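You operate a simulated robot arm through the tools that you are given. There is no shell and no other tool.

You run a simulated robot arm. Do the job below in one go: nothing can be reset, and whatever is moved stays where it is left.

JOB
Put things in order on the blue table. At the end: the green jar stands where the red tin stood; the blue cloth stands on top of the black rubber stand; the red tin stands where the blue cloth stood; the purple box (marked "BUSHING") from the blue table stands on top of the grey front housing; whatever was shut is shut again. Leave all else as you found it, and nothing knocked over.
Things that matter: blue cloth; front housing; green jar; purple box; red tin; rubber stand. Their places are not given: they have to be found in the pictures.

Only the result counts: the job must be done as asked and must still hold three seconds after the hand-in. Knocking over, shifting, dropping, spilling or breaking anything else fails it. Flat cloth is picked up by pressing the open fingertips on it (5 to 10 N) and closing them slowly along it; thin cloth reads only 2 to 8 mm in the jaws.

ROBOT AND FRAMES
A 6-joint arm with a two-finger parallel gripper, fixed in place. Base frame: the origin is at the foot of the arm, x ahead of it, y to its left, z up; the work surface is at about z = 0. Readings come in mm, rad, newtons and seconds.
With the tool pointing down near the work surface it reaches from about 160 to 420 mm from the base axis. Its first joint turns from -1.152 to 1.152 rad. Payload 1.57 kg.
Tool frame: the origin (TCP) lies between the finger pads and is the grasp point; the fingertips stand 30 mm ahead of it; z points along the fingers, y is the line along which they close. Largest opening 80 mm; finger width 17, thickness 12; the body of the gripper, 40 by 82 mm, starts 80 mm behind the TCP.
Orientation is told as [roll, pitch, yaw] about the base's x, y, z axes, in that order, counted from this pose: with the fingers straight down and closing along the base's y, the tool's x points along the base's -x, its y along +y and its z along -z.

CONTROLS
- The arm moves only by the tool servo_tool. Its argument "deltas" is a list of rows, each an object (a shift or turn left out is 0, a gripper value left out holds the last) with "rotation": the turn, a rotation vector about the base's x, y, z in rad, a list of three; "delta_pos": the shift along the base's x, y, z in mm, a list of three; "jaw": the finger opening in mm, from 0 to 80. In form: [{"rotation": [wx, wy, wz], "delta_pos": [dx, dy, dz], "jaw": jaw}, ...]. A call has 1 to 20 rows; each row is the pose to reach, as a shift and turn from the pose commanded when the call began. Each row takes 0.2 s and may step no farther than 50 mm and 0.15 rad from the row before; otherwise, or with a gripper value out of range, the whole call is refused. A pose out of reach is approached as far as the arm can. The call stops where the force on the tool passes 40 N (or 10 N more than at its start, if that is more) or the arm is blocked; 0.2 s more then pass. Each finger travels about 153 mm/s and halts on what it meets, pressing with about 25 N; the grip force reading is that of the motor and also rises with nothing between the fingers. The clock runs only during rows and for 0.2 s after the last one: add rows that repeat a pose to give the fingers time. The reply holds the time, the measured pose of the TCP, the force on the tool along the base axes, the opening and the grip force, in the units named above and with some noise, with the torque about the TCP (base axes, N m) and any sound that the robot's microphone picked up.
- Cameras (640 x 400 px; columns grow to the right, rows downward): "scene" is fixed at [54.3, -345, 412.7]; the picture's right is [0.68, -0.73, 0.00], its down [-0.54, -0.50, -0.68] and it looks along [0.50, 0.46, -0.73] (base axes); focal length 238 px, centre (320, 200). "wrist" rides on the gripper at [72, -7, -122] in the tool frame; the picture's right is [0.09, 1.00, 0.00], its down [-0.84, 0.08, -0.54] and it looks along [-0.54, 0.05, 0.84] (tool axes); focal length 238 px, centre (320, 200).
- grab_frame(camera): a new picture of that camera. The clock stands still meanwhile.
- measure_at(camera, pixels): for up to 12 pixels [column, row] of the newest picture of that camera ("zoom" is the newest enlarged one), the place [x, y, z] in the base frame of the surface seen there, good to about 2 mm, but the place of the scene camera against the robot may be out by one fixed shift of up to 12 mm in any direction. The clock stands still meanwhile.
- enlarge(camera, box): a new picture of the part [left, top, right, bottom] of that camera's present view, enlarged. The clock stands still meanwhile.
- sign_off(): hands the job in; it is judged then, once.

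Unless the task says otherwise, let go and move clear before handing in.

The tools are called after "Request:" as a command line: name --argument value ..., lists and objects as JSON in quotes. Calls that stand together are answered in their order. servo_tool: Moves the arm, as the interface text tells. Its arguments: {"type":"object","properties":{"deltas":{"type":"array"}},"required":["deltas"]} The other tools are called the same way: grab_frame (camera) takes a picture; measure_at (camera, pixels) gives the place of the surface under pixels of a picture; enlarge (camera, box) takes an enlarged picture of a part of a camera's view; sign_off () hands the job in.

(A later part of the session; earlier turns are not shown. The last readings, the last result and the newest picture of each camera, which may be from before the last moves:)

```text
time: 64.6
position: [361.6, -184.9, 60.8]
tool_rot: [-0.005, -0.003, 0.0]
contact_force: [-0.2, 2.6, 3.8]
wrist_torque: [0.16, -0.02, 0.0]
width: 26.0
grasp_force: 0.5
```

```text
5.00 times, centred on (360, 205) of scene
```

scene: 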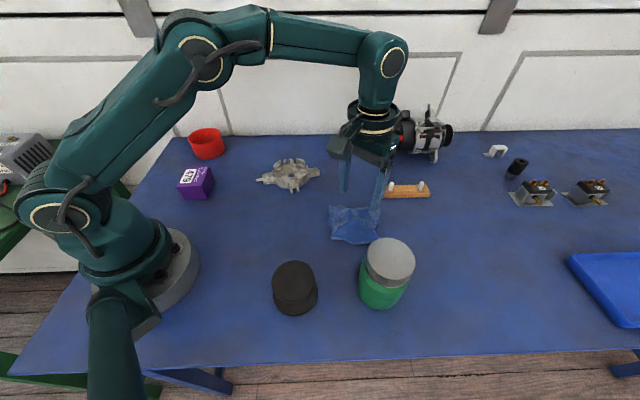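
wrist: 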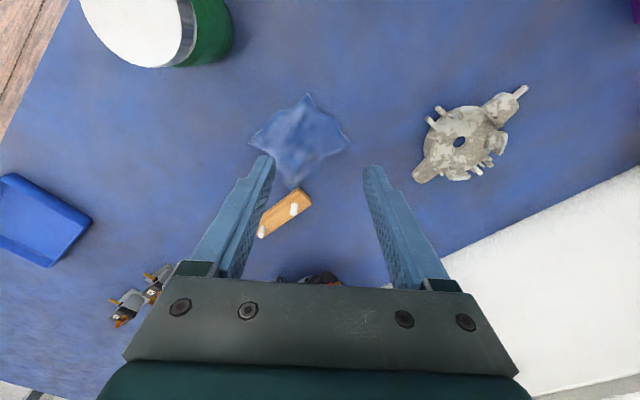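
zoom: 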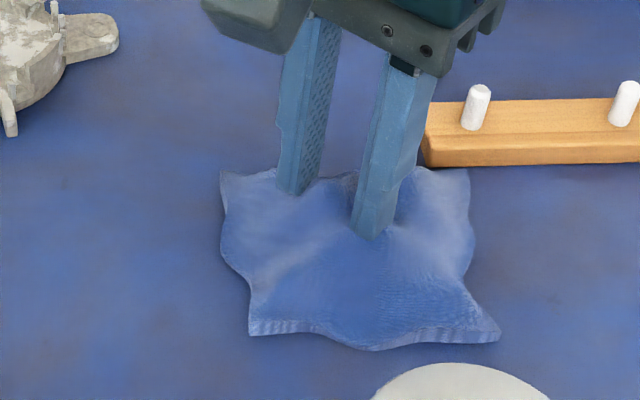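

The jaws are at 26 mm and the cloth creeps a little toward -y, with the +y tip gripping it. I'll continue closing slowly with a bit more pressure.

Request:
servo_tool --deltas '[{"delta_pos": [0, 0, -0.3], "jaw": 24}, {"delta_pos": [0, 0, -0.3], "jaw": 23}, {"delta_pos": [0, 0, -0.3], "jaw": 22}, {"delta_pos": [0, 0, -0.3], "jaw": 21}, {"delta_pos": [0, 0, -0.3], "jaw": 20}, {"delta_pos": [0, 0, -0.3], "jaw": 19}, {"delta_pos": [0, 0, -0.3], "jaw": 18}, {"delta_pos": [0, 0, -0.3], "jaw": 17}, {"delta_pos": [0, 0, -0.3], "jaw": 16}]'

Request:
enlarge --camera "wrist" --box '[220, 65, 420, 265]'

Request:
enlarge --camera "scene" --box '[310, 165, 410, 245]'

```text
time: 66.6
position: [360.9, -184.5, 61.1]
tool_rot: [-0.006, -0.004, 0.002]
contact_force: [1.1, 2.7, 6.2]
wrist_torque: [0.17, -0.04, 0.04]
width: 19.7
grasp_force: 2.7
```

```text
2.00 times, centred on (320, 165) of wrist
```

zoom: 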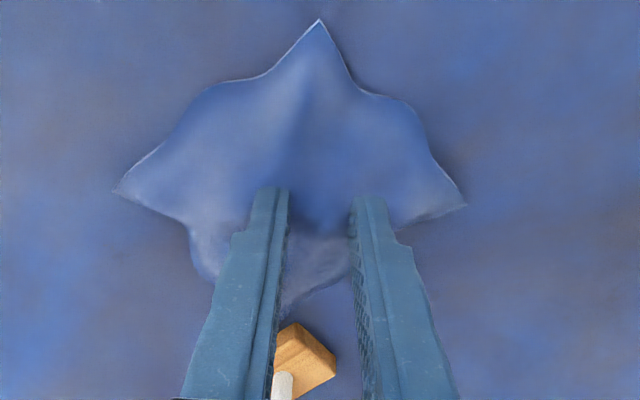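

```text
5.00 times, centred on (360, 205) of scene
```

zoom: 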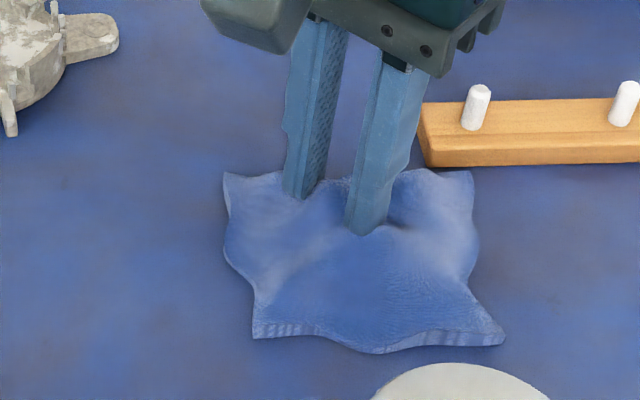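

The cloth as a whole drifts slightly with the +y tip. I'll close the rest slowly and see what the jaws read.

Request:
servo_tool --deltas '[{"jaw": 18}, {"jaw": 17}, {"jaw": 16}, {"jaw": 15}, {"jaw": 14}, {"jaw": 13}, {"jaw": 12}, {"jaw": 11}, {"jaw": 10}, {"jaw": 9}, {"jaw": 8}, {"jaw": 7}, {"jaw": 6}, {"jaw": 5}, {"jaw": 4}, {"jaw": 3}, {"jaw": 2}, {"jaw": 0}, {"jaw": 0}]'

Request:
enlarge --camera "wrist" --box '[220, 65, 420, 265]'

Request:
enlarge --camera "scene" --box '[310, 165, 410, 245]'

```text
time: 70.6
position: [360.7, -184.9, 61.4]
tool_rot: [-0.007, -0.003, 0.001]
contact_force: [1.6, -1.6, 6.4]
wrist_torque: [-0.06, -0.02, 0.04]
width: 0.0
grasp_force: 21.3
```

```text
2.00 times, centred on (320, 165) of wrist
```

zoom: 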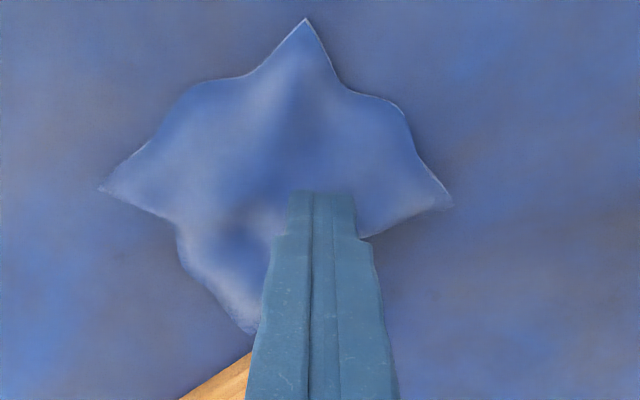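

```text
5.00 times, centred on (360, 205) of scene
```

zoom: 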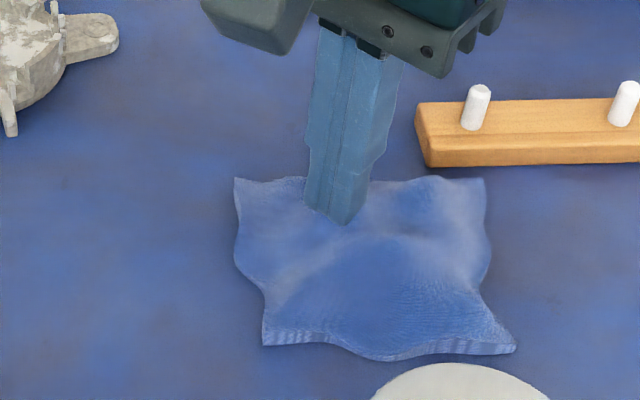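

The jaws read 0 again, and the whole cloth simply moved with the pressing finger as one piece. It follows a pressing fingertip, so I'll first drag it back toward the base with closed fingers and light pressure.

Request:
servo_tool --deltas '[{"delta_pos": [0, 0, -0.3], "jaw": 0}, {"delta_pos": [-4, 1, -0.3]}, {"delta_pos": [-8, 2, -0.3]}, {"delta_pos": [-12, 3, -0.3]}, {"delta_pos": [-16, 4, -0.3]}, {"delta_pos": [-20, 5, -0.3]}]'

Request:
enlarge --camera "scene" --box '[310, 165, 410, 245]'

```text
time: 72.0
position: [340.6, -180.5, 59.8]
tool_rot: [-0.006, -0.005, 0.002]
contact_force: [5.1, -1.7, 11.0]
wrist_torque: [-0.05, -0.13, 0.05]
width: 0.0
grasp_force: 21.4
```

```text
5.00 times, centred on (360, 205) of scene
```

zoom: 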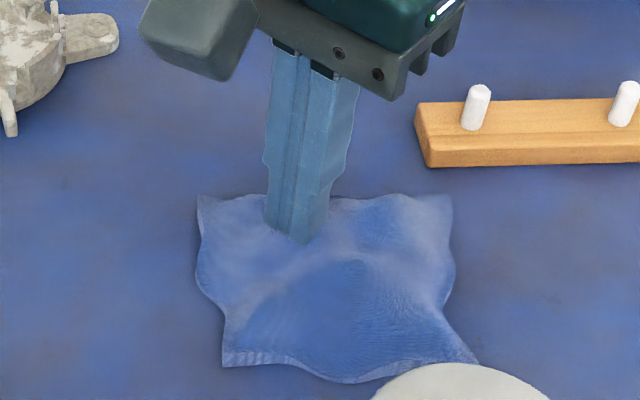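

The drag works; the cloth came about 20 mm back with 11 N of pressure. I'll continue to a handier spot around x≈310.

Request:
servo_tool --deltas '[{"delta_pos": [-4, 3, 0]}, {"delta_pos": [-8, 6, 0]}, {"delta_pos": [-12, 9, 0]}, {"delta_pos": [-16, 12, 0]}, {"delta_pos": [-20, 15, 0]}, {"delta_pos": [-25, 18, 0]}, {"delta_pos": [-30, 21, 0]}, {"delta_pos": [-35, 24, 0]}, {"delta_pos": [-40, 27, 0]}, {"delta_pos": [-45, 30, 0]}]'

Request:
servo_tool --deltas '[{"delta_pos": [0, 0, 20]}, {"delta_pos": [10, 0, 60]}, {"delta_pos": [30, 0, 100]}, {"delta_pos": [50, 0, 130], "jaw": 80}, {"delta_pos": [50, 0, 130]}]'

Request:
grab_frame --camera "wrist"

Request:
enlarge --camera "scene" --box '[290, 175, 410, 260]'

```text
time: 74.2
position: [297.3, -150.4, 60.5]
tool_rot: [-0.006, -0.007, 0.002]
contact_force: [5.8, -5.3, 16.0]
wrist_torque: [-0.18, -0.19, 0.02]
width: 0.1
grasp_force: 20.7
```

```text
time: 75.4
position: [344.8, -148.5, 191.2]
tool_rot: [-0.006, -0.002, 0.002]
contact_force: [0.0, 0.2, -0.2]
wrist_torque: [-0.01, -0.01, 0.01]
width: 79.8
grasp_force: 0.1
out of reach, approached as far as the arm can: row 4
```

```text
taken
```

wrist: 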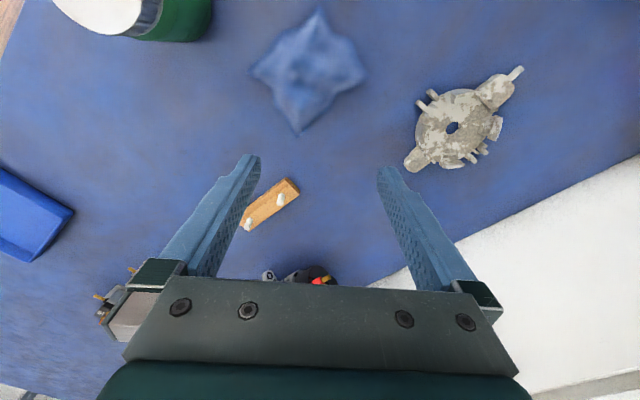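

```text
4.71 times, centred on (350, 218) of scene
```

zoom: 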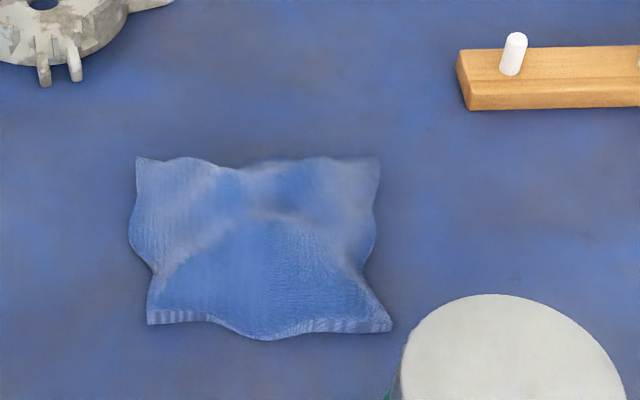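

The cloth is now in open space, with the same shape. I'll measure its corners and top again in this fresh picture.

Request:
measure_at --camera "wrist" --pixels '[[252, 73], [320, 12], [364, 73], [298, 131], [308, 70], [300, 65], [315, 65], [300, 80], [315, 80], [290, 75], [325, 75], [308, 95]]'

Request:
enlarge --camera "wrist" --box '[240, 0, 380, 140]'

Request:
enlarge --camera "scene" --box '[310, 195, 385, 250]'

```text
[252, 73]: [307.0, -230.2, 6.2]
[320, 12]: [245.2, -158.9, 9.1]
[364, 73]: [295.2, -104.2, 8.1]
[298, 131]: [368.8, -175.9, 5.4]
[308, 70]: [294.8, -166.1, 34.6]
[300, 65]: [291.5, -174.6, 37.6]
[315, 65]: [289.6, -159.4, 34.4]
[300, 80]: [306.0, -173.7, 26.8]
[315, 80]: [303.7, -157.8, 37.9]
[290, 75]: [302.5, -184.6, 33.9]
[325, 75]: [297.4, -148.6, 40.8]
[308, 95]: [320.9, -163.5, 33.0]
```

```text
2.86 times, centred on (310, 70) of wrist
```

zoom: 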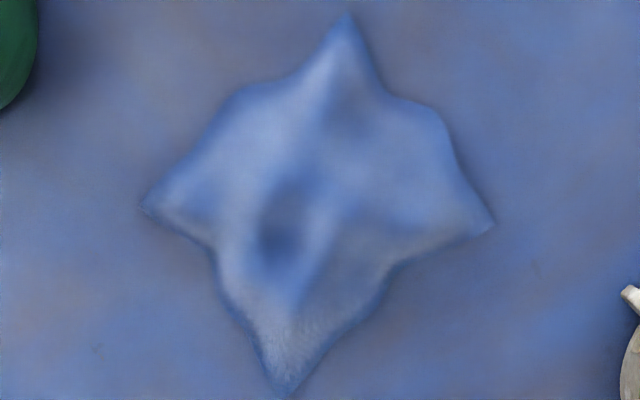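

```text
7.27 times, centred on (348, 222) of scene
```

zoom: 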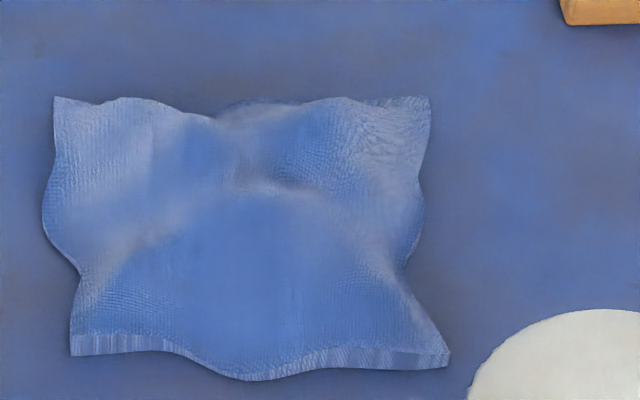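

The cloth's middle is at about (304,-167). I'll try the fingers fully open (80 mm) across its two opposite sides, which needs a yaw of about -46°, and lower carefully to feel where its real sides are.

Request:
servo_tool --deltas '[{"delta_pos": [-7, -3, -10], "rotation": [0, 0, -0.14], "jaw": 80}, {"delta_pos": [-14, -6, -20], "rotation": [0, 0, -0.28]}, {"delta_pos": [-21, -9, -35], "rotation": [0, 0, -0.42]}, {"delta_pos": [-28, -12, -50], "rotation": [0, 0, -0.56]}, {"delta_pos": [-35, -15, -65], "rotation": [0, 0, -0.7]}, {"delta_pos": [-40.8, -18.5, -85], "rotation": [0, 0, -0.813]}, {"delta_pos": [-40.8, -18.5, -100], "rotation": [0, 0, -0.813]}, {"delta_pos": [-40.8, -18.5, -110], "rotation": [0, 0, -0.813]}, {"delta_pos": [-40.8, -18.5, -110], "rotation": [0, 0, -0.813]}]'

Request:
grab_frame --camera "wrist"

Request:
enlarge --camera "scene" --box '[290, 165, 410, 255]'

```text
time: 77.4
position: [306.0, -167.6, 79.9]
tool_rot: [-0.004, -0.004, -0.812]
contact_force: [-0.3, -0.3, -0.2]
wrist_torque: [0.0, 0.02, 0.0]
width: 79.9
grasp_force: 0.1
```

```text
taken
```

wrist: 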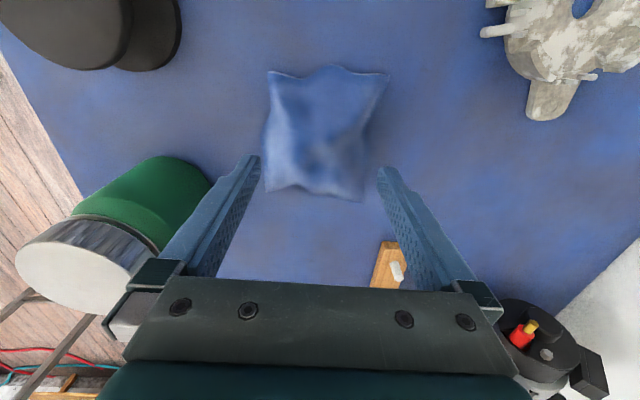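

```text
4.44 times, centred on (350, 210) of scene
```

zoom: 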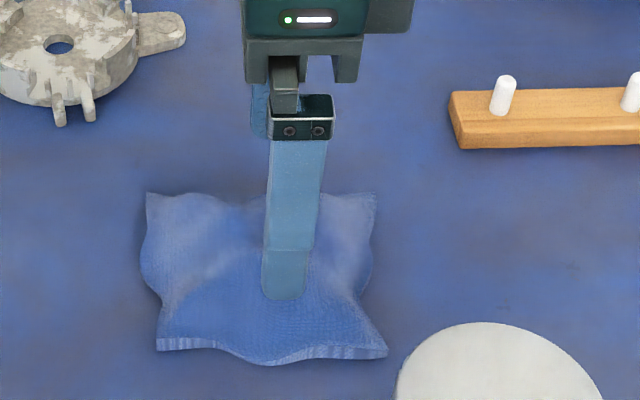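

The fingers stand either side of the cloth and nothing is touched. I'll lower in steps, watching the force.

Request:
servo_tool --deltas '[{"delta_pos": [0, 0, -8]}, {"delta_pos": [0, 0, -16]}, {"delta_pos": [0, 0, -22]}, {"delta_pos": [0, 0, -22]}]'

Request:
servo_tool --deltas '[{"delta_pos": [0, 0, -2]}, {"delta_pos": [0, 0, -4]}, {"delta_pos": [0, 0, -4]}]'

Request:
servo_tool --deltas '[{"delta_pos": [0, 0, -2]}, {"delta_pos": [0, 0, -4]}, {"delta_pos": [0, 0, -4]}]'

Request:
servo_tool --deltas '[{"delta_pos": [0, 0, -2]}, {"delta_pos": [0, 0, -4]}, {"delta_pos": [0, 0, -4]}]'

```text
time: 78.4
position: [305.2, -168.5, 58.4]
tool_rot: [-0.005, -0.002, -0.812]
contact_force: [0.4, 1.3, 0.1]
wrist_torque: [0.0, 0.01, -0.01]
width: 80.1
grasp_force: 0.0
```

```text
time: 79.2
position: [304.7, -167.9, 53.4]
tool_rot: [-0.004, -0.004, -0.81]
contact_force: [1.0, -0.6, -0.2]
wrist_torque: [0.01, 0.02, 0.0]
width: 80.1
grasp_force: 0.0
```

```text
time: 80.0
position: [303.3, -170.3, 51.0]
tool_rot: [-0.004, -0.004, -0.81]
contact_force: [0.5, -0.5, -0.5]
wrist_torque: [-0.03, 0.02, 0.03]
width: 80.0
grasp_force: 0.0
```

```text
time: 80.8
position: [304.3, -170.0, 46.9]
tool_rot: [-0.004, -0.004, -0.81]
contact_force: [0.1, -0.5, 0.0]
wrist_torque: [0.0, 0.02, -0.01]
width: 79.8
grasp_force: 0.0
```

Request:
servo_tool --deltas '[{"delta_pos": [0, 0, -2]}, {"delta_pos": [0, 0, -4]}, {"delta_pos": [0, 0, -4]}]'

Request:
servo_tool --deltas '[{"delta_pos": [0, 0, -2]}, {"delta_pos": [0, 0, -4]}, {"delta_pos": [0, 0, -4]}]'

Request:
enlarge --camera "scene" --box '[290, 165, 410, 255]'

Request:
enlarge --camera "wrist" --box '[220, 25, 420, 225]'

```text
time: 81.6
position: [306.7, -169.5, 41.8]
tool_rot: [-0.004, -0.003, -0.812]
contact_force: [-0.1, 0.0, -0.1]
wrist_torque: [-0.01, -0.01, 0.01]
width: 80.0
grasp_force: 0.0
```

```text
time: 82.4
position: [305.2, -167.7, 39.1]
tool_rot: [-0.004, -0.003, -0.812]
contact_force: [0.1, 0.5, 1.3]
wrist_torque: [0.0, 0.02, 0.0]
width: 80.0
grasp_force: 0.0
```

```text
4.44 times, centred on (350, 210) of scene
```

zoom: 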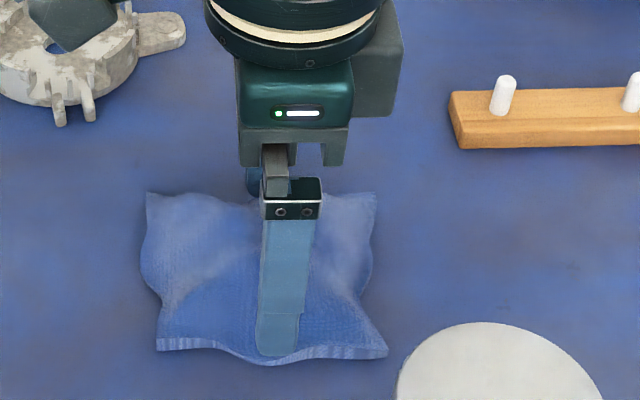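

```text
2.00 times, centred on (320, 125) of wrist
```

zoom: 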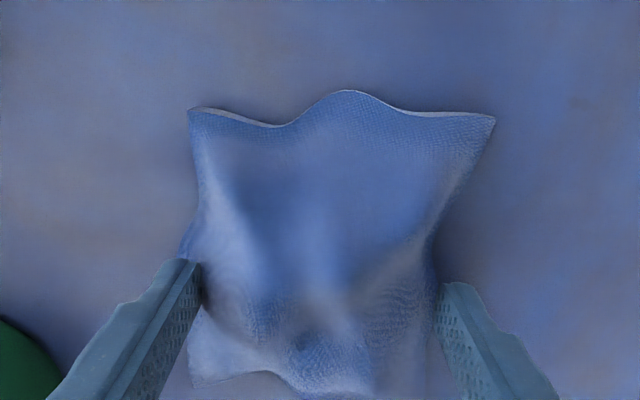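

The tips are at z≈9 with no contact although they stand inside the visible skirts, so the solid part is narrower than 80 mm. I'll lower to tip z≈5 and close slowly to feel its width.

Request:
servo_tool --deltas '[{"delta_pos": [0, 0, -2]}, {"delta_pos": [0, 0, -4]}, {"delta_pos": [0, 0, -4]}]'

Request:
servo_tool --deltas '[{"jaw": 77}, {"jaw": 74}, {"jaw": 71}, {"jaw": 68}, {"jaw": 65}, {"jaw": 62}, {"jaw": 59}, {"jaw": 56}]'

Request:
enlarge --camera "scene" --box '[290, 165, 410, 255]'

Request:
enlarge --camera "wrist" --box '[220, 25, 420, 225]'

```text
time: 83.2
position: [305.3, -168.7, 34.1]
tool_rot: [-0.004, -0.003, -0.812]
contact_force: [0.4, -0.3, 0.1]
wrist_torque: [0.0, 0.0, 0.04]
width: 80.0
grasp_force: 0.1
```

```text
time: 85.0
position: [305.2, -168.5, 34.9]
tool_rot: [-0.005, -0.002, -0.812]
contact_force: [-1.2, 0.0, 0.8]
wrist_torque: [0.01, 0.0, -0.02]
width: 55.7
grasp_force: 0.0
```

```text
4.44 times, centred on (350, 210) of scene
```

zoom: 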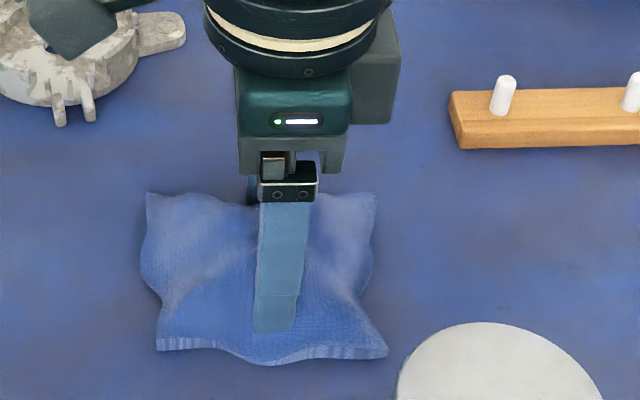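

```text
2.00 times, centred on (320, 125) of wrist
```

zoom: 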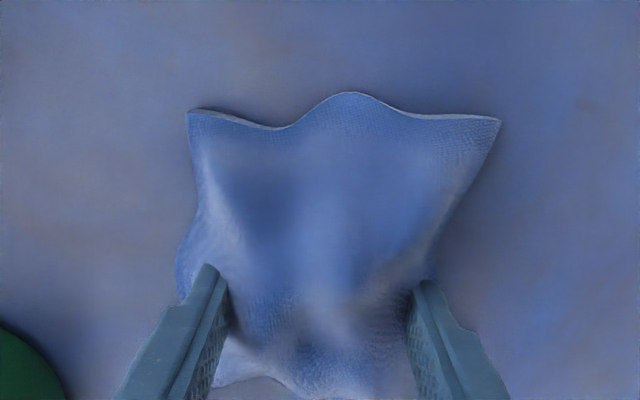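

The jaws are at 56 mm and still free; the fingers pass inside the visible skirt. I'll continue closing slowly.

Request:
servo_tool --deltas '[{"jaw": 54}, {"jaw": 52}, {"jaw": 50}, {"jaw": 48}, {"jaw": 46}, {"jaw": 44}, {"jaw": 42}, {"jaw": 40}, {"jaw": 38}, {"jaw": 36}]'

Request:
enlarge --camera "scene" --box '[290, 165, 410, 255]'

```text
time: 87.2
position: [304.9, -168.5, 35.3]
tool_rot: [-0.005, -0.004, -0.808]
contact_force: [-1.1, 0.0, 0.2]
wrist_torque: [0.02, 0.03, 0.01]
width: 52.0
grasp_force: 24.6
```

```text
4.44 times, centred on (350, 210) of scene
```

zoom: 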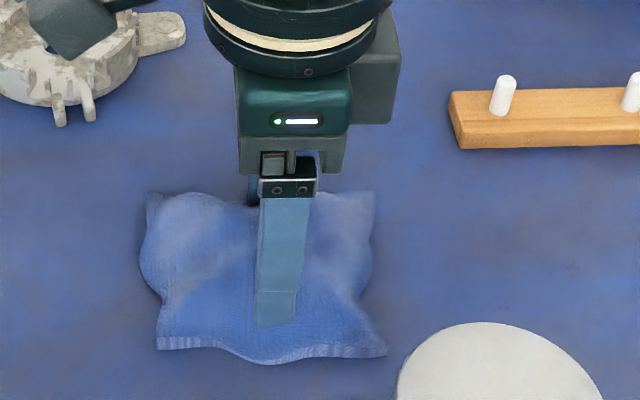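

The jaws stopped at 52 mm with 25 N, so there is a solid core and it is well gripped. I'll lift 30 mm and look at whether the cloth comes along and whether anything stays below.

Request:
servo_tool --deltas '[{"delta_pos": [0, 0, 8], "jaw": 36}, {"delta_pos": [0, 0, 16]}, {"delta_pos": [0, 0, 24]}, {"delta_pos": [0, 0, 32]}, {"delta_pos": [0, 0, 32]}]'

Request:
enlarge --camera "scene" --box '[290, 155, 410, 255]'

Request:
grab_frame --camera "wrist"

```text
time: 88.4
position: [304.6, -168.3, 66.0]
tool_rot: [-0.006, -0.004, -0.81]
contact_force: [-0.9, -0.4, -0.3]
wrist_torque: [0.01, 0.01, -0.01]
width: 51.8
grasp_force: 25.1
```

```text
4.00 times, centred on (350, 205) of scene
```

zoom: 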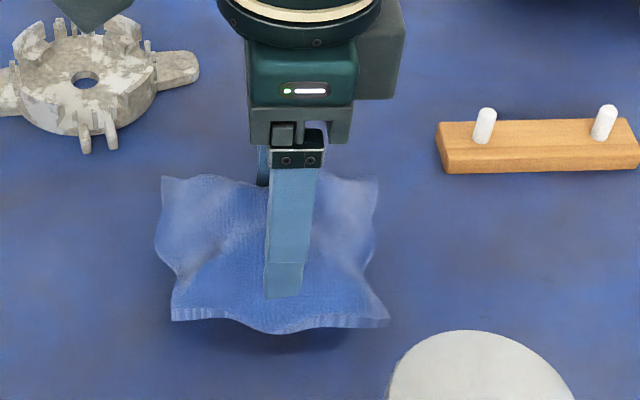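

```text
taken
```

wrist: 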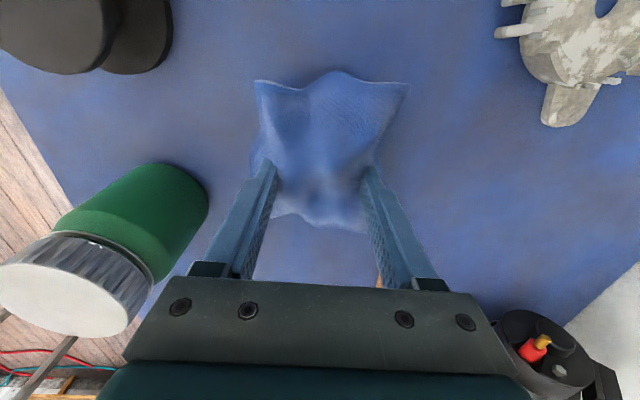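

The cloth came up as one stiff piece, held at 52 mm, and nothing was left on the table. Next I'll carry it high over to the stand at (148,-205.5).

Request:
servo_tool --deltas '[{"delta_pos": [0, 0, 35]}, {"delta_pos": [-10, -2, 72]}, {"delta_pos": [-50, -12, 72]}, {"delta_pos": [-90, -22, 72]}, {"delta_pos": [-125, -30, 72]}, {"delta_pos": [-156.5, -37.5, 72]}, {"delta_pos": [-156.5, -37.5, 72]}]'

Request:
grab_frame --camera "scene"

Request:
grab_frame --camera "wrist"

```text
time: 90.0
position: [149.6, -205.7, 136.4]
tool_rot: [-0.005, -0.004, -0.81]
contact_force: [0.1, -0.6, -1.4]
wrist_torque: [-0.02, -0.03, 0.02]
width: 51.8
grasp_force: 24.9
```

```text
taken
```

scene: 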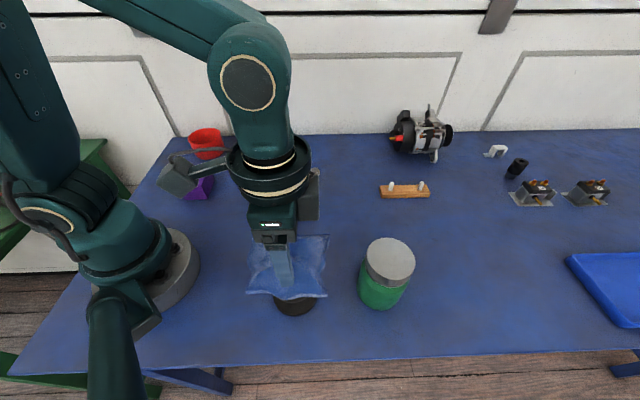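

```text
taken
```

wrist: 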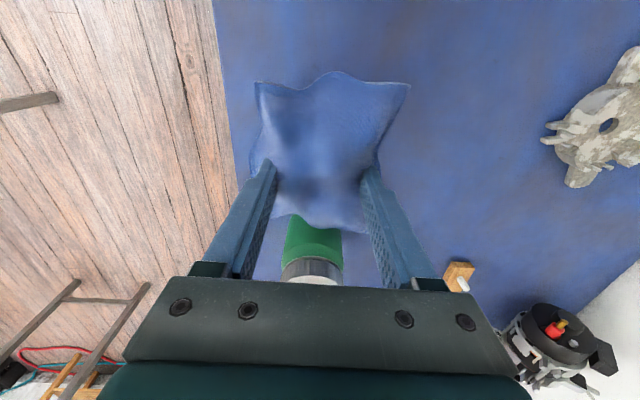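

The cloth hangs over the stand, with the hand at (149.6,-205.7). I'll lower to just above the stand's top, then creep down to contact.

Request:
servo_tool --deltas '[{"delta_pos": [-1, 0, -20]}, {"delta_pos": [-1, 0, -36]}, {"delta_pos": [-1, 0, -43]}, {"delta_pos": [-1, 0, -43]}]'

Request:
servo_tool --deltas '[{"delta_pos": [0, 0, -1]}, {"delta_pos": [0, 0, -2]}, {"delta_pos": [0, 0, -2]}]'

Request:
servo_tool --deltas '[{"delta_pos": [0, 0, -1]}, {"delta_pos": [0, 0, -2]}, {"delta_pos": [0, 0, -2]}]'

Request:
enlarge --camera "scene" --box '[220, 205, 370, 330]'

```text
time: 91.0
position: [147.8, -205.0, 96.0]
tool_rot: [-0.006, -0.004, -0.812]
contact_force: [-0.4, 0.4, -1.2]
wrist_torque: [0.0, 0.02, -0.01]
width: 51.6
grasp_force: 25.0
```

```text
time: 91.8
position: [146.3, -205.4, 94.4]
tool_rot: [-0.006, -0.004, -0.812]
contact_force: [-0.3, 0.1, -0.4]
wrist_torque: [0.02, 0.0, 0.0]
width: 51.3
grasp_force: 25.2
```

```text
time: 92.6
position: [148.6, -206.2, 92.0]
tool_rot: [-0.005, -0.003, -0.811]
contact_force: [-0.1, -0.3, -0.7]
wrist_torque: [-0.03, 0.03, 0.0]
width: 51.4
grasp_force: 25.0
```

```text
3.20 times, centred on (295, 268) of scene
```

zoom: 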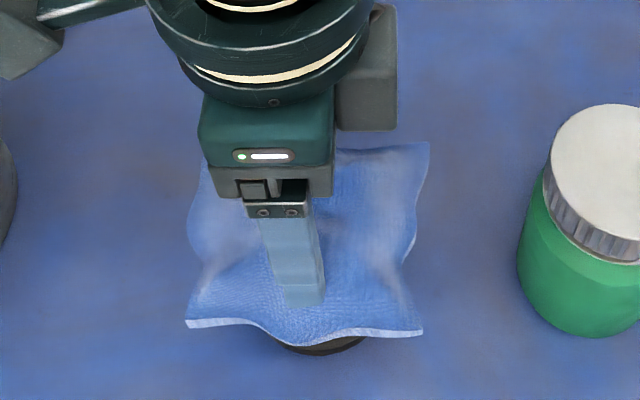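

No contact yet at z≈92. I'll continue in 1–2 mm steps.

Request:
servo_tool --deltas '[{"delta_pos": [0, 0, -1]}, {"delta_pos": [0, 0, -2]}, {"delta_pos": [0, 0, -2]}]'

Request:
servo_tool --deltas '[{"delta_pos": [0, 0, -1]}, {"delta_pos": [0, 0, -1]}]'

Request:
servo_tool --deltas '[{"delta_pos": [0, 0, -1]}, {"delta_pos": [0, 0, -1]}]'

Request:
servo_tool --deltas '[{"delta_pos": [0, 0, -1]}, {"delta_pos": [0, 0, -1]}]'

```text
time: 93.4
position: [146.2, -206.9, 90.7]
tool_rot: [-0.007, -0.005, -0.813]
contact_force: [1.0, -1.0, -0.6]
wrist_torque: [0.03, -0.02, 0.01]
width: 51.4
grasp_force: 25.3
```

```text
time: 94.0
position: [146.6, -206.7, 88.6]
tool_rot: [-0.006, -0.004, -0.81]
contact_force: [0.4, 0.4, -0.9]
wrist_torque: [-0.03, 0.0, 0.02]
width: 51.6
grasp_force: 24.9
```

```text
time: 94.6
position: [148.5, -206.0, 88.6]
tool_rot: [-0.005, -0.001, -0.812]
contact_force: [0.7, -0.5, 0.1]
wrist_torque: [0.0, -0.01, 0.01]
width: 51.0
grasp_force: 25.1
```

```text
time: 95.2
position: [148.1, -206.0, 86.9]
tool_rot: [-0.004, -0.004, -0.81]
contact_force: [-1.1, 5.6, 23.5]
wrist_torque: [0.27, 0.1, 0.05]
width: 51.2
grasp_force: 25.1
```

It has landed: 23.5 N at z≈87. I'll ease up half a millimetre, open slowly and rise straight up.

Request:
servo_tool --deltas '[{"delta_pos": [0, 0, 0.5]}, {"delta_pos": [0, 0, 0.7], "jaw": 51}, {"delta_pos": [0, 0, 0.7], "jaw": 54}, {"delta_pos": [0, 0, 0.7], "jaw": 60}, {"delta_pos": [0, 0, 0.7], "jaw": 66}, {"delta_pos": [0, 0, 0.7], "jaw": 66}]'

Request:
servo_tool --deltas '[{"delta_pos": [0, 0, 10]}, {"delta_pos": [0, 0, 25]}, {"delta_pos": [0, 0, 45]}, {"delta_pos": [0, 0, 70]}, {"delta_pos": [0, 0, 95]}, {"delta_pos": [0, 0, 95]}]'

Request:
grab_frame --camera "scene"

Request:
grab_frame --camera "wrist"

Request:
enlarge --camera "scene" --box '[220, 205, 370, 330]'

```text
time: 96.6
position: [147.6, -207.3, 87.8]
tool_rot: [-0.006, -0.004, -0.812]
contact_force: [0.3, -0.3, -0.1]
wrist_torque: [-0.02, 0.0, 0.01]
width: 65.9
grasp_force: 0.1
```

```text
time: 98.0
position: [145.6, -207.6, 181.7]
tool_rot: [-0.007, -0.005, -0.811]
contact_force: [-0.7, -0.6, -0.1]
wrist_torque: [0.0, 0.01, 0.03]
width: 66.0
grasp_force: 0.1
```

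```text
taken
```

scene: 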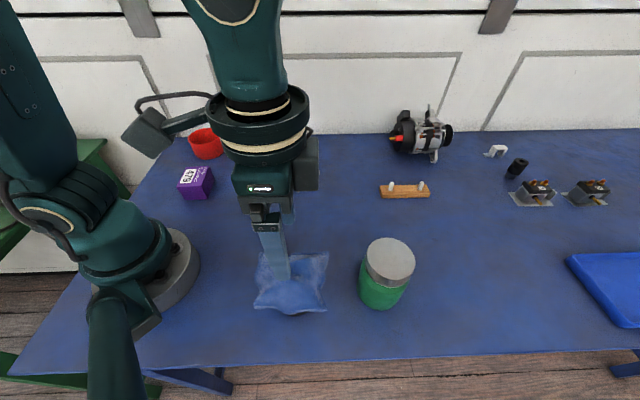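

```text
taken
```

wrist: 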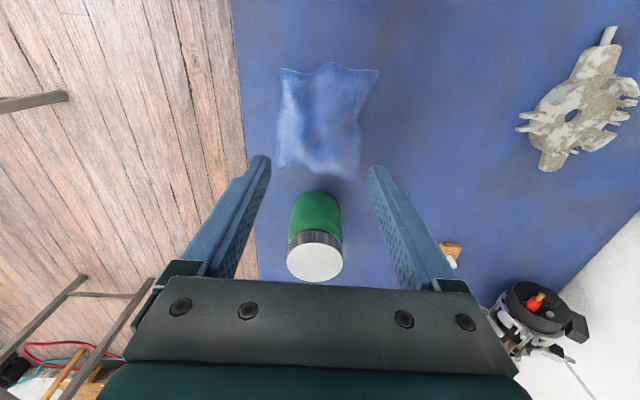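

```text
3.20 times, centred on (295, 268) of scene
```

zoom: 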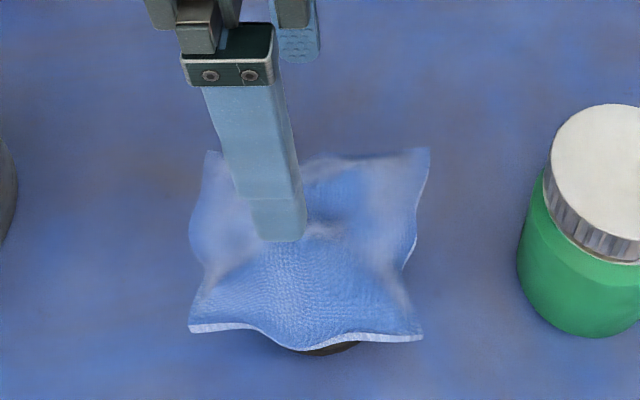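

The cloth rests on the stand. I'll check how well it is centred by measuring its corners.

Request:
measure_at --camera "wrist" --pixels '[[284, 70], [376, 71], [280, 164], [354, 176], [320, 110], [310, 130], [335, 100], [320, 150]]'

Request:
enlarge --camera "wrist" --box '[250, 40, 400, 200]'

```text
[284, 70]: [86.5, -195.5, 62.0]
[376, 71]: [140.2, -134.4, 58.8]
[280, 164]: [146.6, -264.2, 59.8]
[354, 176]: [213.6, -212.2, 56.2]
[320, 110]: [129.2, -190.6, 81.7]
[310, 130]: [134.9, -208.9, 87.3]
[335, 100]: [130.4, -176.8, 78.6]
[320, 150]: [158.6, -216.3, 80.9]
```

```text
2.50 times, centred on (325, 120) of wrist
```

zoom: 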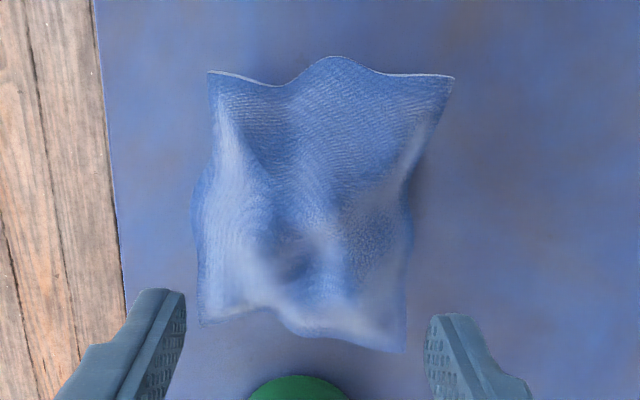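

The cloth's corners average (146.7,-201.7), within a few millimetres of the stand's centre, at an even height, so it is stable. Next comes the red tin: I'll swing over to it at height with the jaws at 34 mm and a yaw of about -60°.

Request:
servo_tool --deltas '[{"delta_pos": [34, 27, 13], "jaw": 34}, {"delta_pos": [66, 59, 18]}, {"delta_pos": [89, 99, 18]}, {"delta_pos": [102, 145, 18]}, {"delta_pos": [109, 192, 18]}, {"delta_pos": [111, 239, 18]}, {"delta_pos": [108, 286, 18]}, {"delta_pos": [102, 333, 18], "rotation": [0, 0, -0.08]}, {"delta_pos": [96, 380, 18], "rotation": [0, 0, -0.16]}, {"delta_pos": [94, 425, 18], "rotation": [0, 0, -0.235]}, {"delta_pos": [94, 425, 18], "rotation": [0, 0, -0.235]}]'

Request:
grab_frame --camera "wrist"

Request:
grab_frame --camera "scene"

```text
time: 100.4
position: [242.4, 219.4, 203.1]
tool_rot: [-0.006, -0.004, -1.046]
contact_force: [-0.1, -0.2, -0.3]
wrist_torque: [-0.02, 0.01, -0.03]
width: 33.9
grasp_force: 0.2
```

```text
taken
```

wrist: 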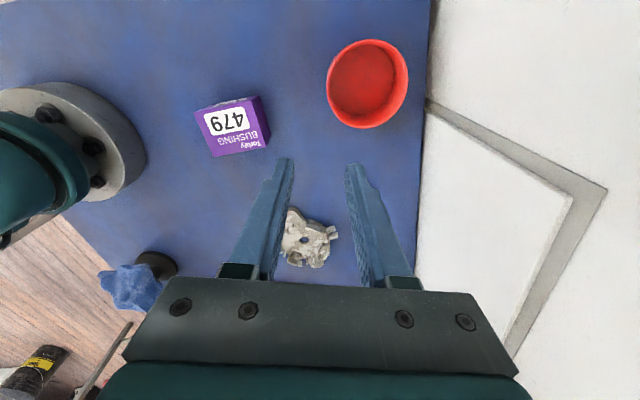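

```text
taken
```

scene: 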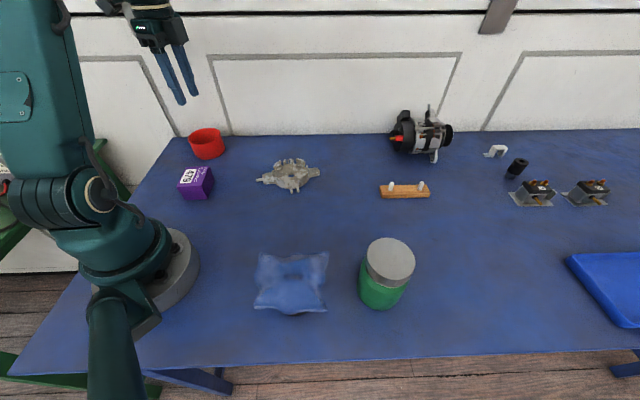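

The tin is clear at (367,83) in the wrist view. I'll zoom and measure its rim.

Request:
enlarge --camera "wrist" --box '[310, 25, 425, 140]'

Request:
measure_at --camera "zoom" --pixels '[[105, 190], [110, 230], [540, 180], [545, 230], [330, 60], [300, 565], [200, 510], [460, 470], [320, 300], [250, 300], [400, 250], [320, 150]]'

```text
3.48 times, centred on (368, 82) of wrist
```

zoom: 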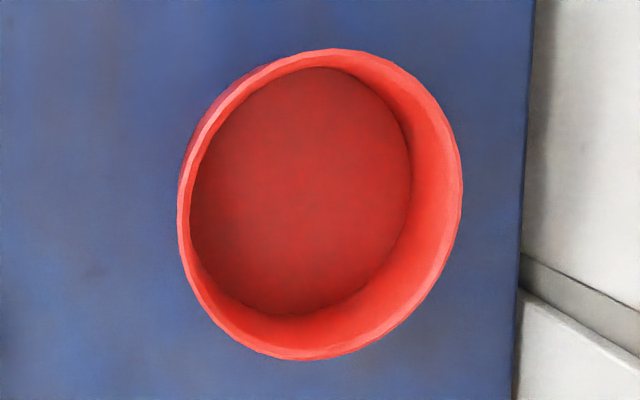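

```text
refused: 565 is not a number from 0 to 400
```

I'll measure the rim again with pixels inside the picture.

Request:
measure_at --camera "zoom" --pixels '[[182, 230], [192, 270], [459, 190], [456, 160], [330, 53], [310, 357], [250, 75], [420, 310], [230, 330], [400, 85], [300, 200], [270, 320]]'

```text
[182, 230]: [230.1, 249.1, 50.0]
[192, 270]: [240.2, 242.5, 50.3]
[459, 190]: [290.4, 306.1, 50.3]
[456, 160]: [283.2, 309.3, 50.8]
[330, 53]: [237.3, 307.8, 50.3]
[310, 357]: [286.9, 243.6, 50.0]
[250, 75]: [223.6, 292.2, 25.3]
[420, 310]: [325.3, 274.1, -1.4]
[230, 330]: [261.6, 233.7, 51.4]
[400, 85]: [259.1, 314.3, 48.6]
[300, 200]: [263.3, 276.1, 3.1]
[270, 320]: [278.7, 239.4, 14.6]
```

The rim points fit a circle centred at (262,275.5) with its wall at radius ≈40 and top at z=50. I'll go over the near wall at (227.4,255.5) and lower to above the rim.

Request:
servo_tool --deltas '[{"delta_pos": [-7, 18, 0]}, {"delta_pos": [-14, 36.5, -10]}, {"delta_pos": [-14, 36.5, -50]}, {"delta_pos": [-14, 36.5, -90]}, {"delta_pos": [-14, 36.5, -110]}, {"delta_pos": [-14, 36.5, -110]}]'

Request:
servo_tool --deltas '[{"delta_pos": [0, 0, 0]}]'

Request:
grab_frame --camera "wrist"

Request:
enlarge --camera "scene" --box '[160, 90, 260, 170]'

```text
time: 101.8
position: [228.3, 255.3, 91.9]
tool_rot: [-0.006, -0.002, -1.047]
contact_force: [-1.3, -0.1, 0.3]
wrist_torque: [0.04, -0.01, 0.02]
width: 34.0
grasp_force: 0.1
```

```text
time: 102.2
position: [226.4, 254.3, 92.1]
tool_rot: [-0.006, -0.003, -1.045]
contact_force: [-0.4, -0.5, -0.2]
wrist_torque: [0.01, -0.01, 0.02]
width: 33.9
grasp_force: 0.0
```

```text
taken
```

wrist: 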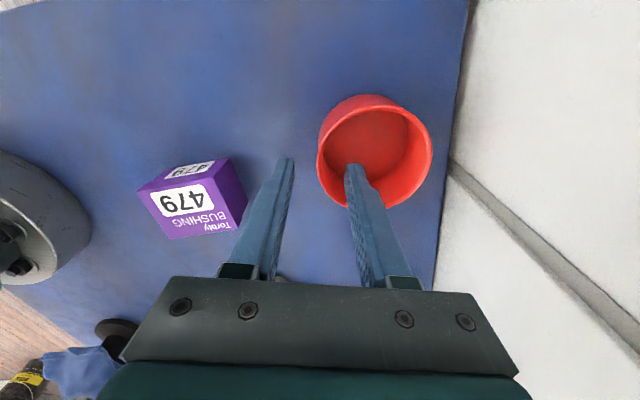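

```text
5.00 times, centred on (210, 130) of scene
```

zoom: 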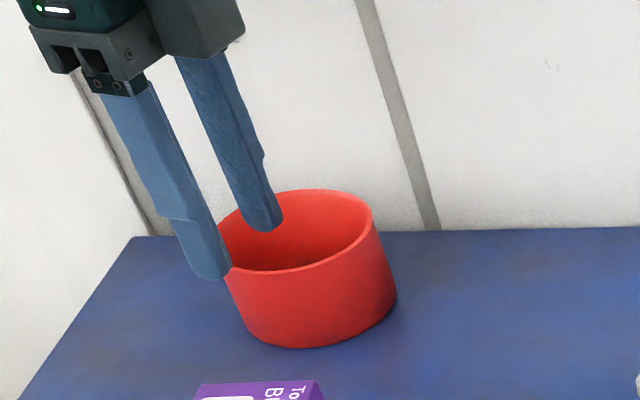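

The right finger is over the tin's inside and the left one outside. I'll check where the near wall lies in this picture.

Request:
measure_at --camera "wrist" --pixels '[[319, 160], [321, 172], [326, 185], [333, 197], [431, 150], [370, 107], [428, 130], [330, 130]]'

```text
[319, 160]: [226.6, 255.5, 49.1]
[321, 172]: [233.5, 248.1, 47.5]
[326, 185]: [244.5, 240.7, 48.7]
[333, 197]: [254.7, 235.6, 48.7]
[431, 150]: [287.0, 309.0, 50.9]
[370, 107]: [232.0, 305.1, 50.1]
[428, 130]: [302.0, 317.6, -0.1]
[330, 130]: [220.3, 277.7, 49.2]
```

The wall runs through (226.6,255.5), right between the fingers. I'll lower to tip z≈7 and grip the wall gently.

Request:
servo_tool --deltas '[{"delta_pos": [0, 0, -20]}, {"delta_pos": [0, 0, -40]}, {"delta_pos": [0, 0, -50]}, {"delta_pos": [0, 0, -54]}, {"delta_pos": [0, 0, -54]}]'

Request:
servo_tool --deltas '[{"jaw": 28}, {"jaw": 22}, {"jaw": 16}, {"jaw": 12}, {"jaw": 9}, {"jaw": 7}, {"jaw": 5}, {"jaw": 3}, {"jaw": 1}, {"jaw": 0}, {"jaw": 0}]'

Request:
enlarge --camera "scene" --box '[160, 90, 260, 170]'

```text
time: 103.4
position: [227.6, 255.3, 35.8]
tool_rot: [-0.005, -0.004, -1.047]
contact_force: [-0.6, 0.2, 0.3]
wrist_torque: [0.01, 0.02, 0.0]
width: 34.2
grasp_force: 0.0
```

```text
time: 105.8
position: [226.9, 255.2, 36.3]
tool_rot: [-0.004, -0.004, -1.047]
contact_force: [0.6, -2.9, 10.3]
wrist_torque: [0.36, -0.77, -0.21]
width: 5.5
grasp_force: 24.7
```

```text
5.00 times, centred on (210, 130) of scene
```

zoom: 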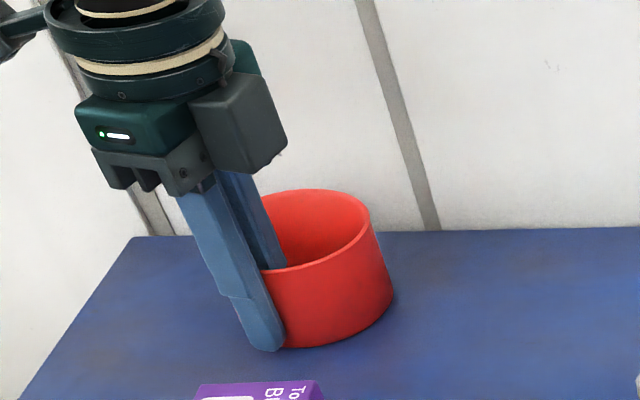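

The wall is gripped (5.5 mm, 25 N). Next I'll lift straight up first and check that it hangs well.

Request:
servo_tool --deltas '[{"delta_pos": [0, 0, 5]}, {"delta_pos": [0, 0, 15]}, {"delta_pos": [0, 0, 35]}, {"delta_pos": [0, 0, 60]}, {"delta_pos": [0, 0, 94]}, {"delta_pos": [0, 0, 94]}]'

Request:
enlarge --camera "scene" --box '[150, 60, 270, 160]'

Request:
grab_frame --camera "wrist"

```text
time: 107.2
position: [227.5, 254.7, 132.3]
tool_rot: [-0.005, -0.001, -1.047]
contact_force: [0.3, 0.1, -0.1]
wrist_torque: [-0.03, 0.0, 0.01]
width: 5.2
grasp_force: 25.2
```

```text
4.00 times, centred on (210, 110) of scene
```

zoom: 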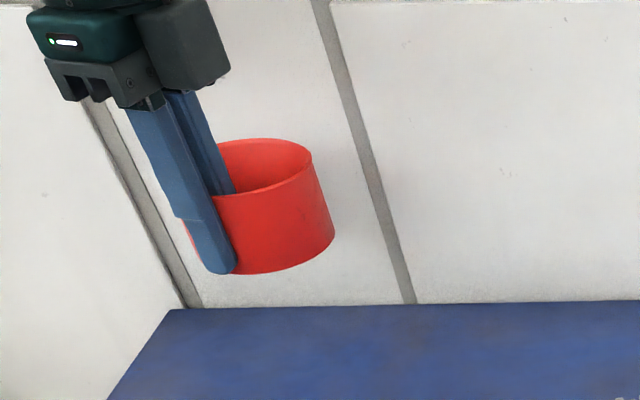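

```text
taken
```

wrist: 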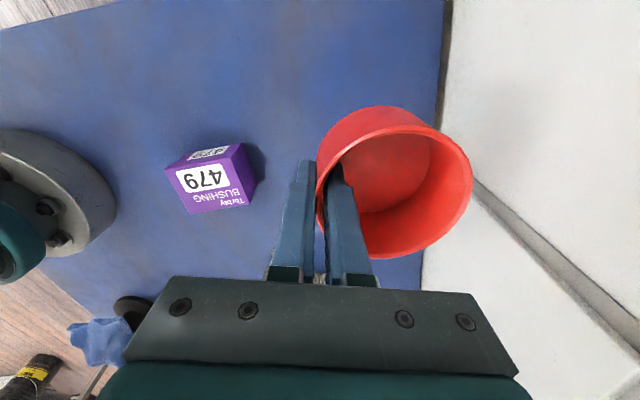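

The tin hangs in the grip. I'll measure its rim to check for tilt.

Request:
measure_at --camera "wrist" --pixels '[[319, 185], [470, 175], [471, 185], [400, 127], [390, 256], [450, 140], [345, 150], [430, 245], [360, 107], [325, 145]]'

```text
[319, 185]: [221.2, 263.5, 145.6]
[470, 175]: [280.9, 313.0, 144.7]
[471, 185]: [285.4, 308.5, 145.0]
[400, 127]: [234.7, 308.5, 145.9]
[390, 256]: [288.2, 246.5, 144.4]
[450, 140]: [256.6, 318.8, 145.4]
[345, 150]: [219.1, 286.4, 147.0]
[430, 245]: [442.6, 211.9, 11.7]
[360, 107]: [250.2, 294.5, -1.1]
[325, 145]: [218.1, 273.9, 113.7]
```

The rim is level (z 144–147) and centred near (261,276.5). I'll carry it across at this height to the cloth's old place, centre (335,-190.5).

Request:
servo_tool --deltas '[{"delta_pos": [4.6, -29.2, 0]}, {"delta_pos": [9.3, -58.4, 0]}, {"delta_pos": [13.9, -87.6, 0]}, {"delta_pos": [18.5, -116.8, 0]}, {"delta_pos": [23.1, -145.9, 0]}, {"delta_pos": [27.8, -175.1, 0]}, {"delta_pos": [32.4, -204.3, 0]}, {"delta_pos": [37, -233.5, 0]}, {"delta_pos": [41.6, -262.7, 0]}, {"delta_pos": [46.3, -291.9, 0]}, {"delta_pos": [50.9, -321.1, 0]}, {"delta_pos": [55.5, -350.3, 0]}, {"delta_pos": [60.1, -379.4, 0]}, {"delta_pos": [64.8, -408.6, 0]}, {"delta_pos": [69.4, -437.8, 0]}, {"delta_pos": [74, -467, 0]}, {"delta_pos": [74, -467, 0]}]'

Request:
grab_frame --camera "wrist"

Request:
grab_frame --camera "scene"

```text
time: 110.8
position: [301.0, -209.9, 129.7]
tool_rot: [-0.006, -0.003, -1.046]
contact_force: [-0.6, 0.4, -0.8]
wrist_torque: [-0.02, 0.03, -0.02]
width: 5.1
grasp_force: 25.0
```

```text
taken
```

wrist: 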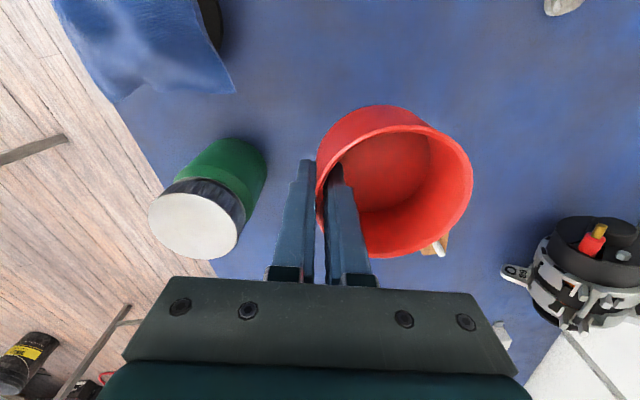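

```text
taken
```

scene: 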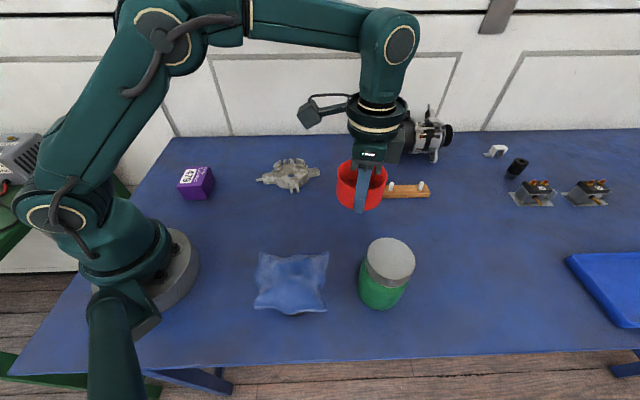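

The tin is above the target spot with everything clear. I'll verify its centre here before lowering.

Request:
measure_at --camera "wrist" --pixels '[[318, 190], [471, 180], [400, 127], [390, 256], [455, 147], [330, 158], [335, 235], [440, 233]]'

Request:
servo_tool --deltas '[{"delta_pos": [0, 0, -25]}, {"delta_pos": [0, 0, -50]}, {"delta_pos": [0, 0, -75]}, {"delta_pos": [0, 0, -87]}, {"delta_pos": [0, 0, -87]}]'

```text
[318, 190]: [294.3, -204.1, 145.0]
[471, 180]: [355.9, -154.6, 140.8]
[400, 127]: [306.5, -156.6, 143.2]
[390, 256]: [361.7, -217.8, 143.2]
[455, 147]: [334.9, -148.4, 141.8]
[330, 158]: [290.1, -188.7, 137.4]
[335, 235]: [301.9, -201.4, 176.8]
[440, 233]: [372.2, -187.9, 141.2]
```

```text
time: 112.0
position: [301.9, -211.4, 42.3]
tool_rot: [-0.006, -0.003, -1.047]
contact_force: [0.7, 0.5, 0.0]
wrist_torque: [-0.03, 0.02, 0.0]
width: 4.9
grasp_force: 25.1
```

The tin's centre reads about (333.5,-188.5), nearly on target. I'll nudge it by (+1,-2) and creep down to contact.

Request:
servo_tool --deltas '[{"delta_pos": [1, -1.5, -1]}, {"delta_pos": [1, -1.5, -2]}, {"delta_pos": [1, -1.5, -3]}, {"delta_pos": [1, -1.5, -3]}]'

Request:
servo_tool --deltas '[{"delta_pos": [0, 0, -1]}, {"delta_pos": [0, 0, -1]}]'

Request:
servo_tool --deltas '[{"delta_pos": [0, 0, -1]}, {"delta_pos": [0, 0, -1]}]'

Request:
servo_tool --deltas '[{"delta_pos": [0, 0, -1]}, {"delta_pos": [0, 0, -1]}]'

```text
time: 113.0
position: [302.5, -213.6, 39.0]
tool_rot: [-0.007, -0.002, -1.046]
contact_force: [-0.6, 0.5, -0.8]
wrist_torque: [-0.01, 0.05, -0.01]
width: 4.9
grasp_force: 25.0
```

```text
time: 113.6
position: [301.5, -212.9, 38.7]
tool_rot: [-0.005, -0.005, -1.047]
contact_force: [0.3, 1.3, 0.1]
wrist_torque: [0.0, 0.01, 0.0]
width: 4.6
grasp_force: 24.6
```

```text
time: 114.2
position: [302.2, -212.2, 38.0]
tool_rot: [-0.005, -0.002, -1.047]
contact_force: [0.7, -0.6, 0.6]
wrist_torque: [0.04, -0.06, -0.03]
width: 4.5
grasp_force: 24.9
```

```text
time: 114.8
position: [302.8, -213.4, 38.1]
tool_rot: [-0.006, -0.004, -1.047]
contact_force: [-1.6, -0.8, 7.7]
wrist_torque: [0.37, -0.51, 0.04]
width: 4.8
grasp_force: 25.1
```

The far bottom edge touches first (7.7 N); the tilt is only a millimetre or two. I'll release slowly.

Request:
servo_tool --deltas '[{"jaw": 6}, {"jaw": 8}, {"jaw": 12}, {"jaw": 18}, {"jaw": 26}, {"jaw": 30}, {"jaw": 30}]'

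Request:
enlarge --camera "scene" --box '[310, 155, 420, 245]'

```text
time: 116.4
position: [302.1, -213.5, 38.1]
tool_rot: [-0.006, -0.004, -1.047]
contact_force: [-0.1, -0.2, -0.6]
wrist_torque: [-0.02, 0.0, -0.05]
width: 30.0
grasp_force: 0.1
```

```text
4.44 times, centred on (365, 200) of scene
```

zoom: 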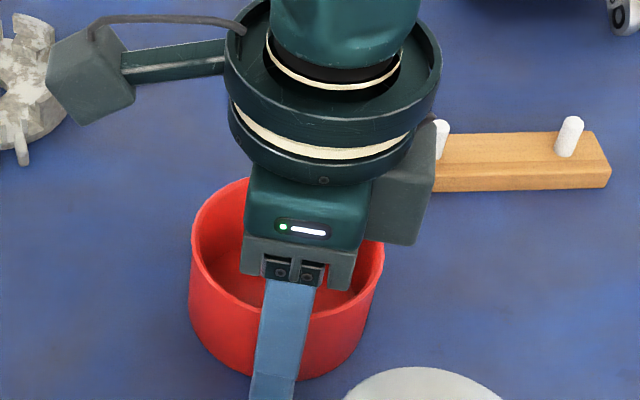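

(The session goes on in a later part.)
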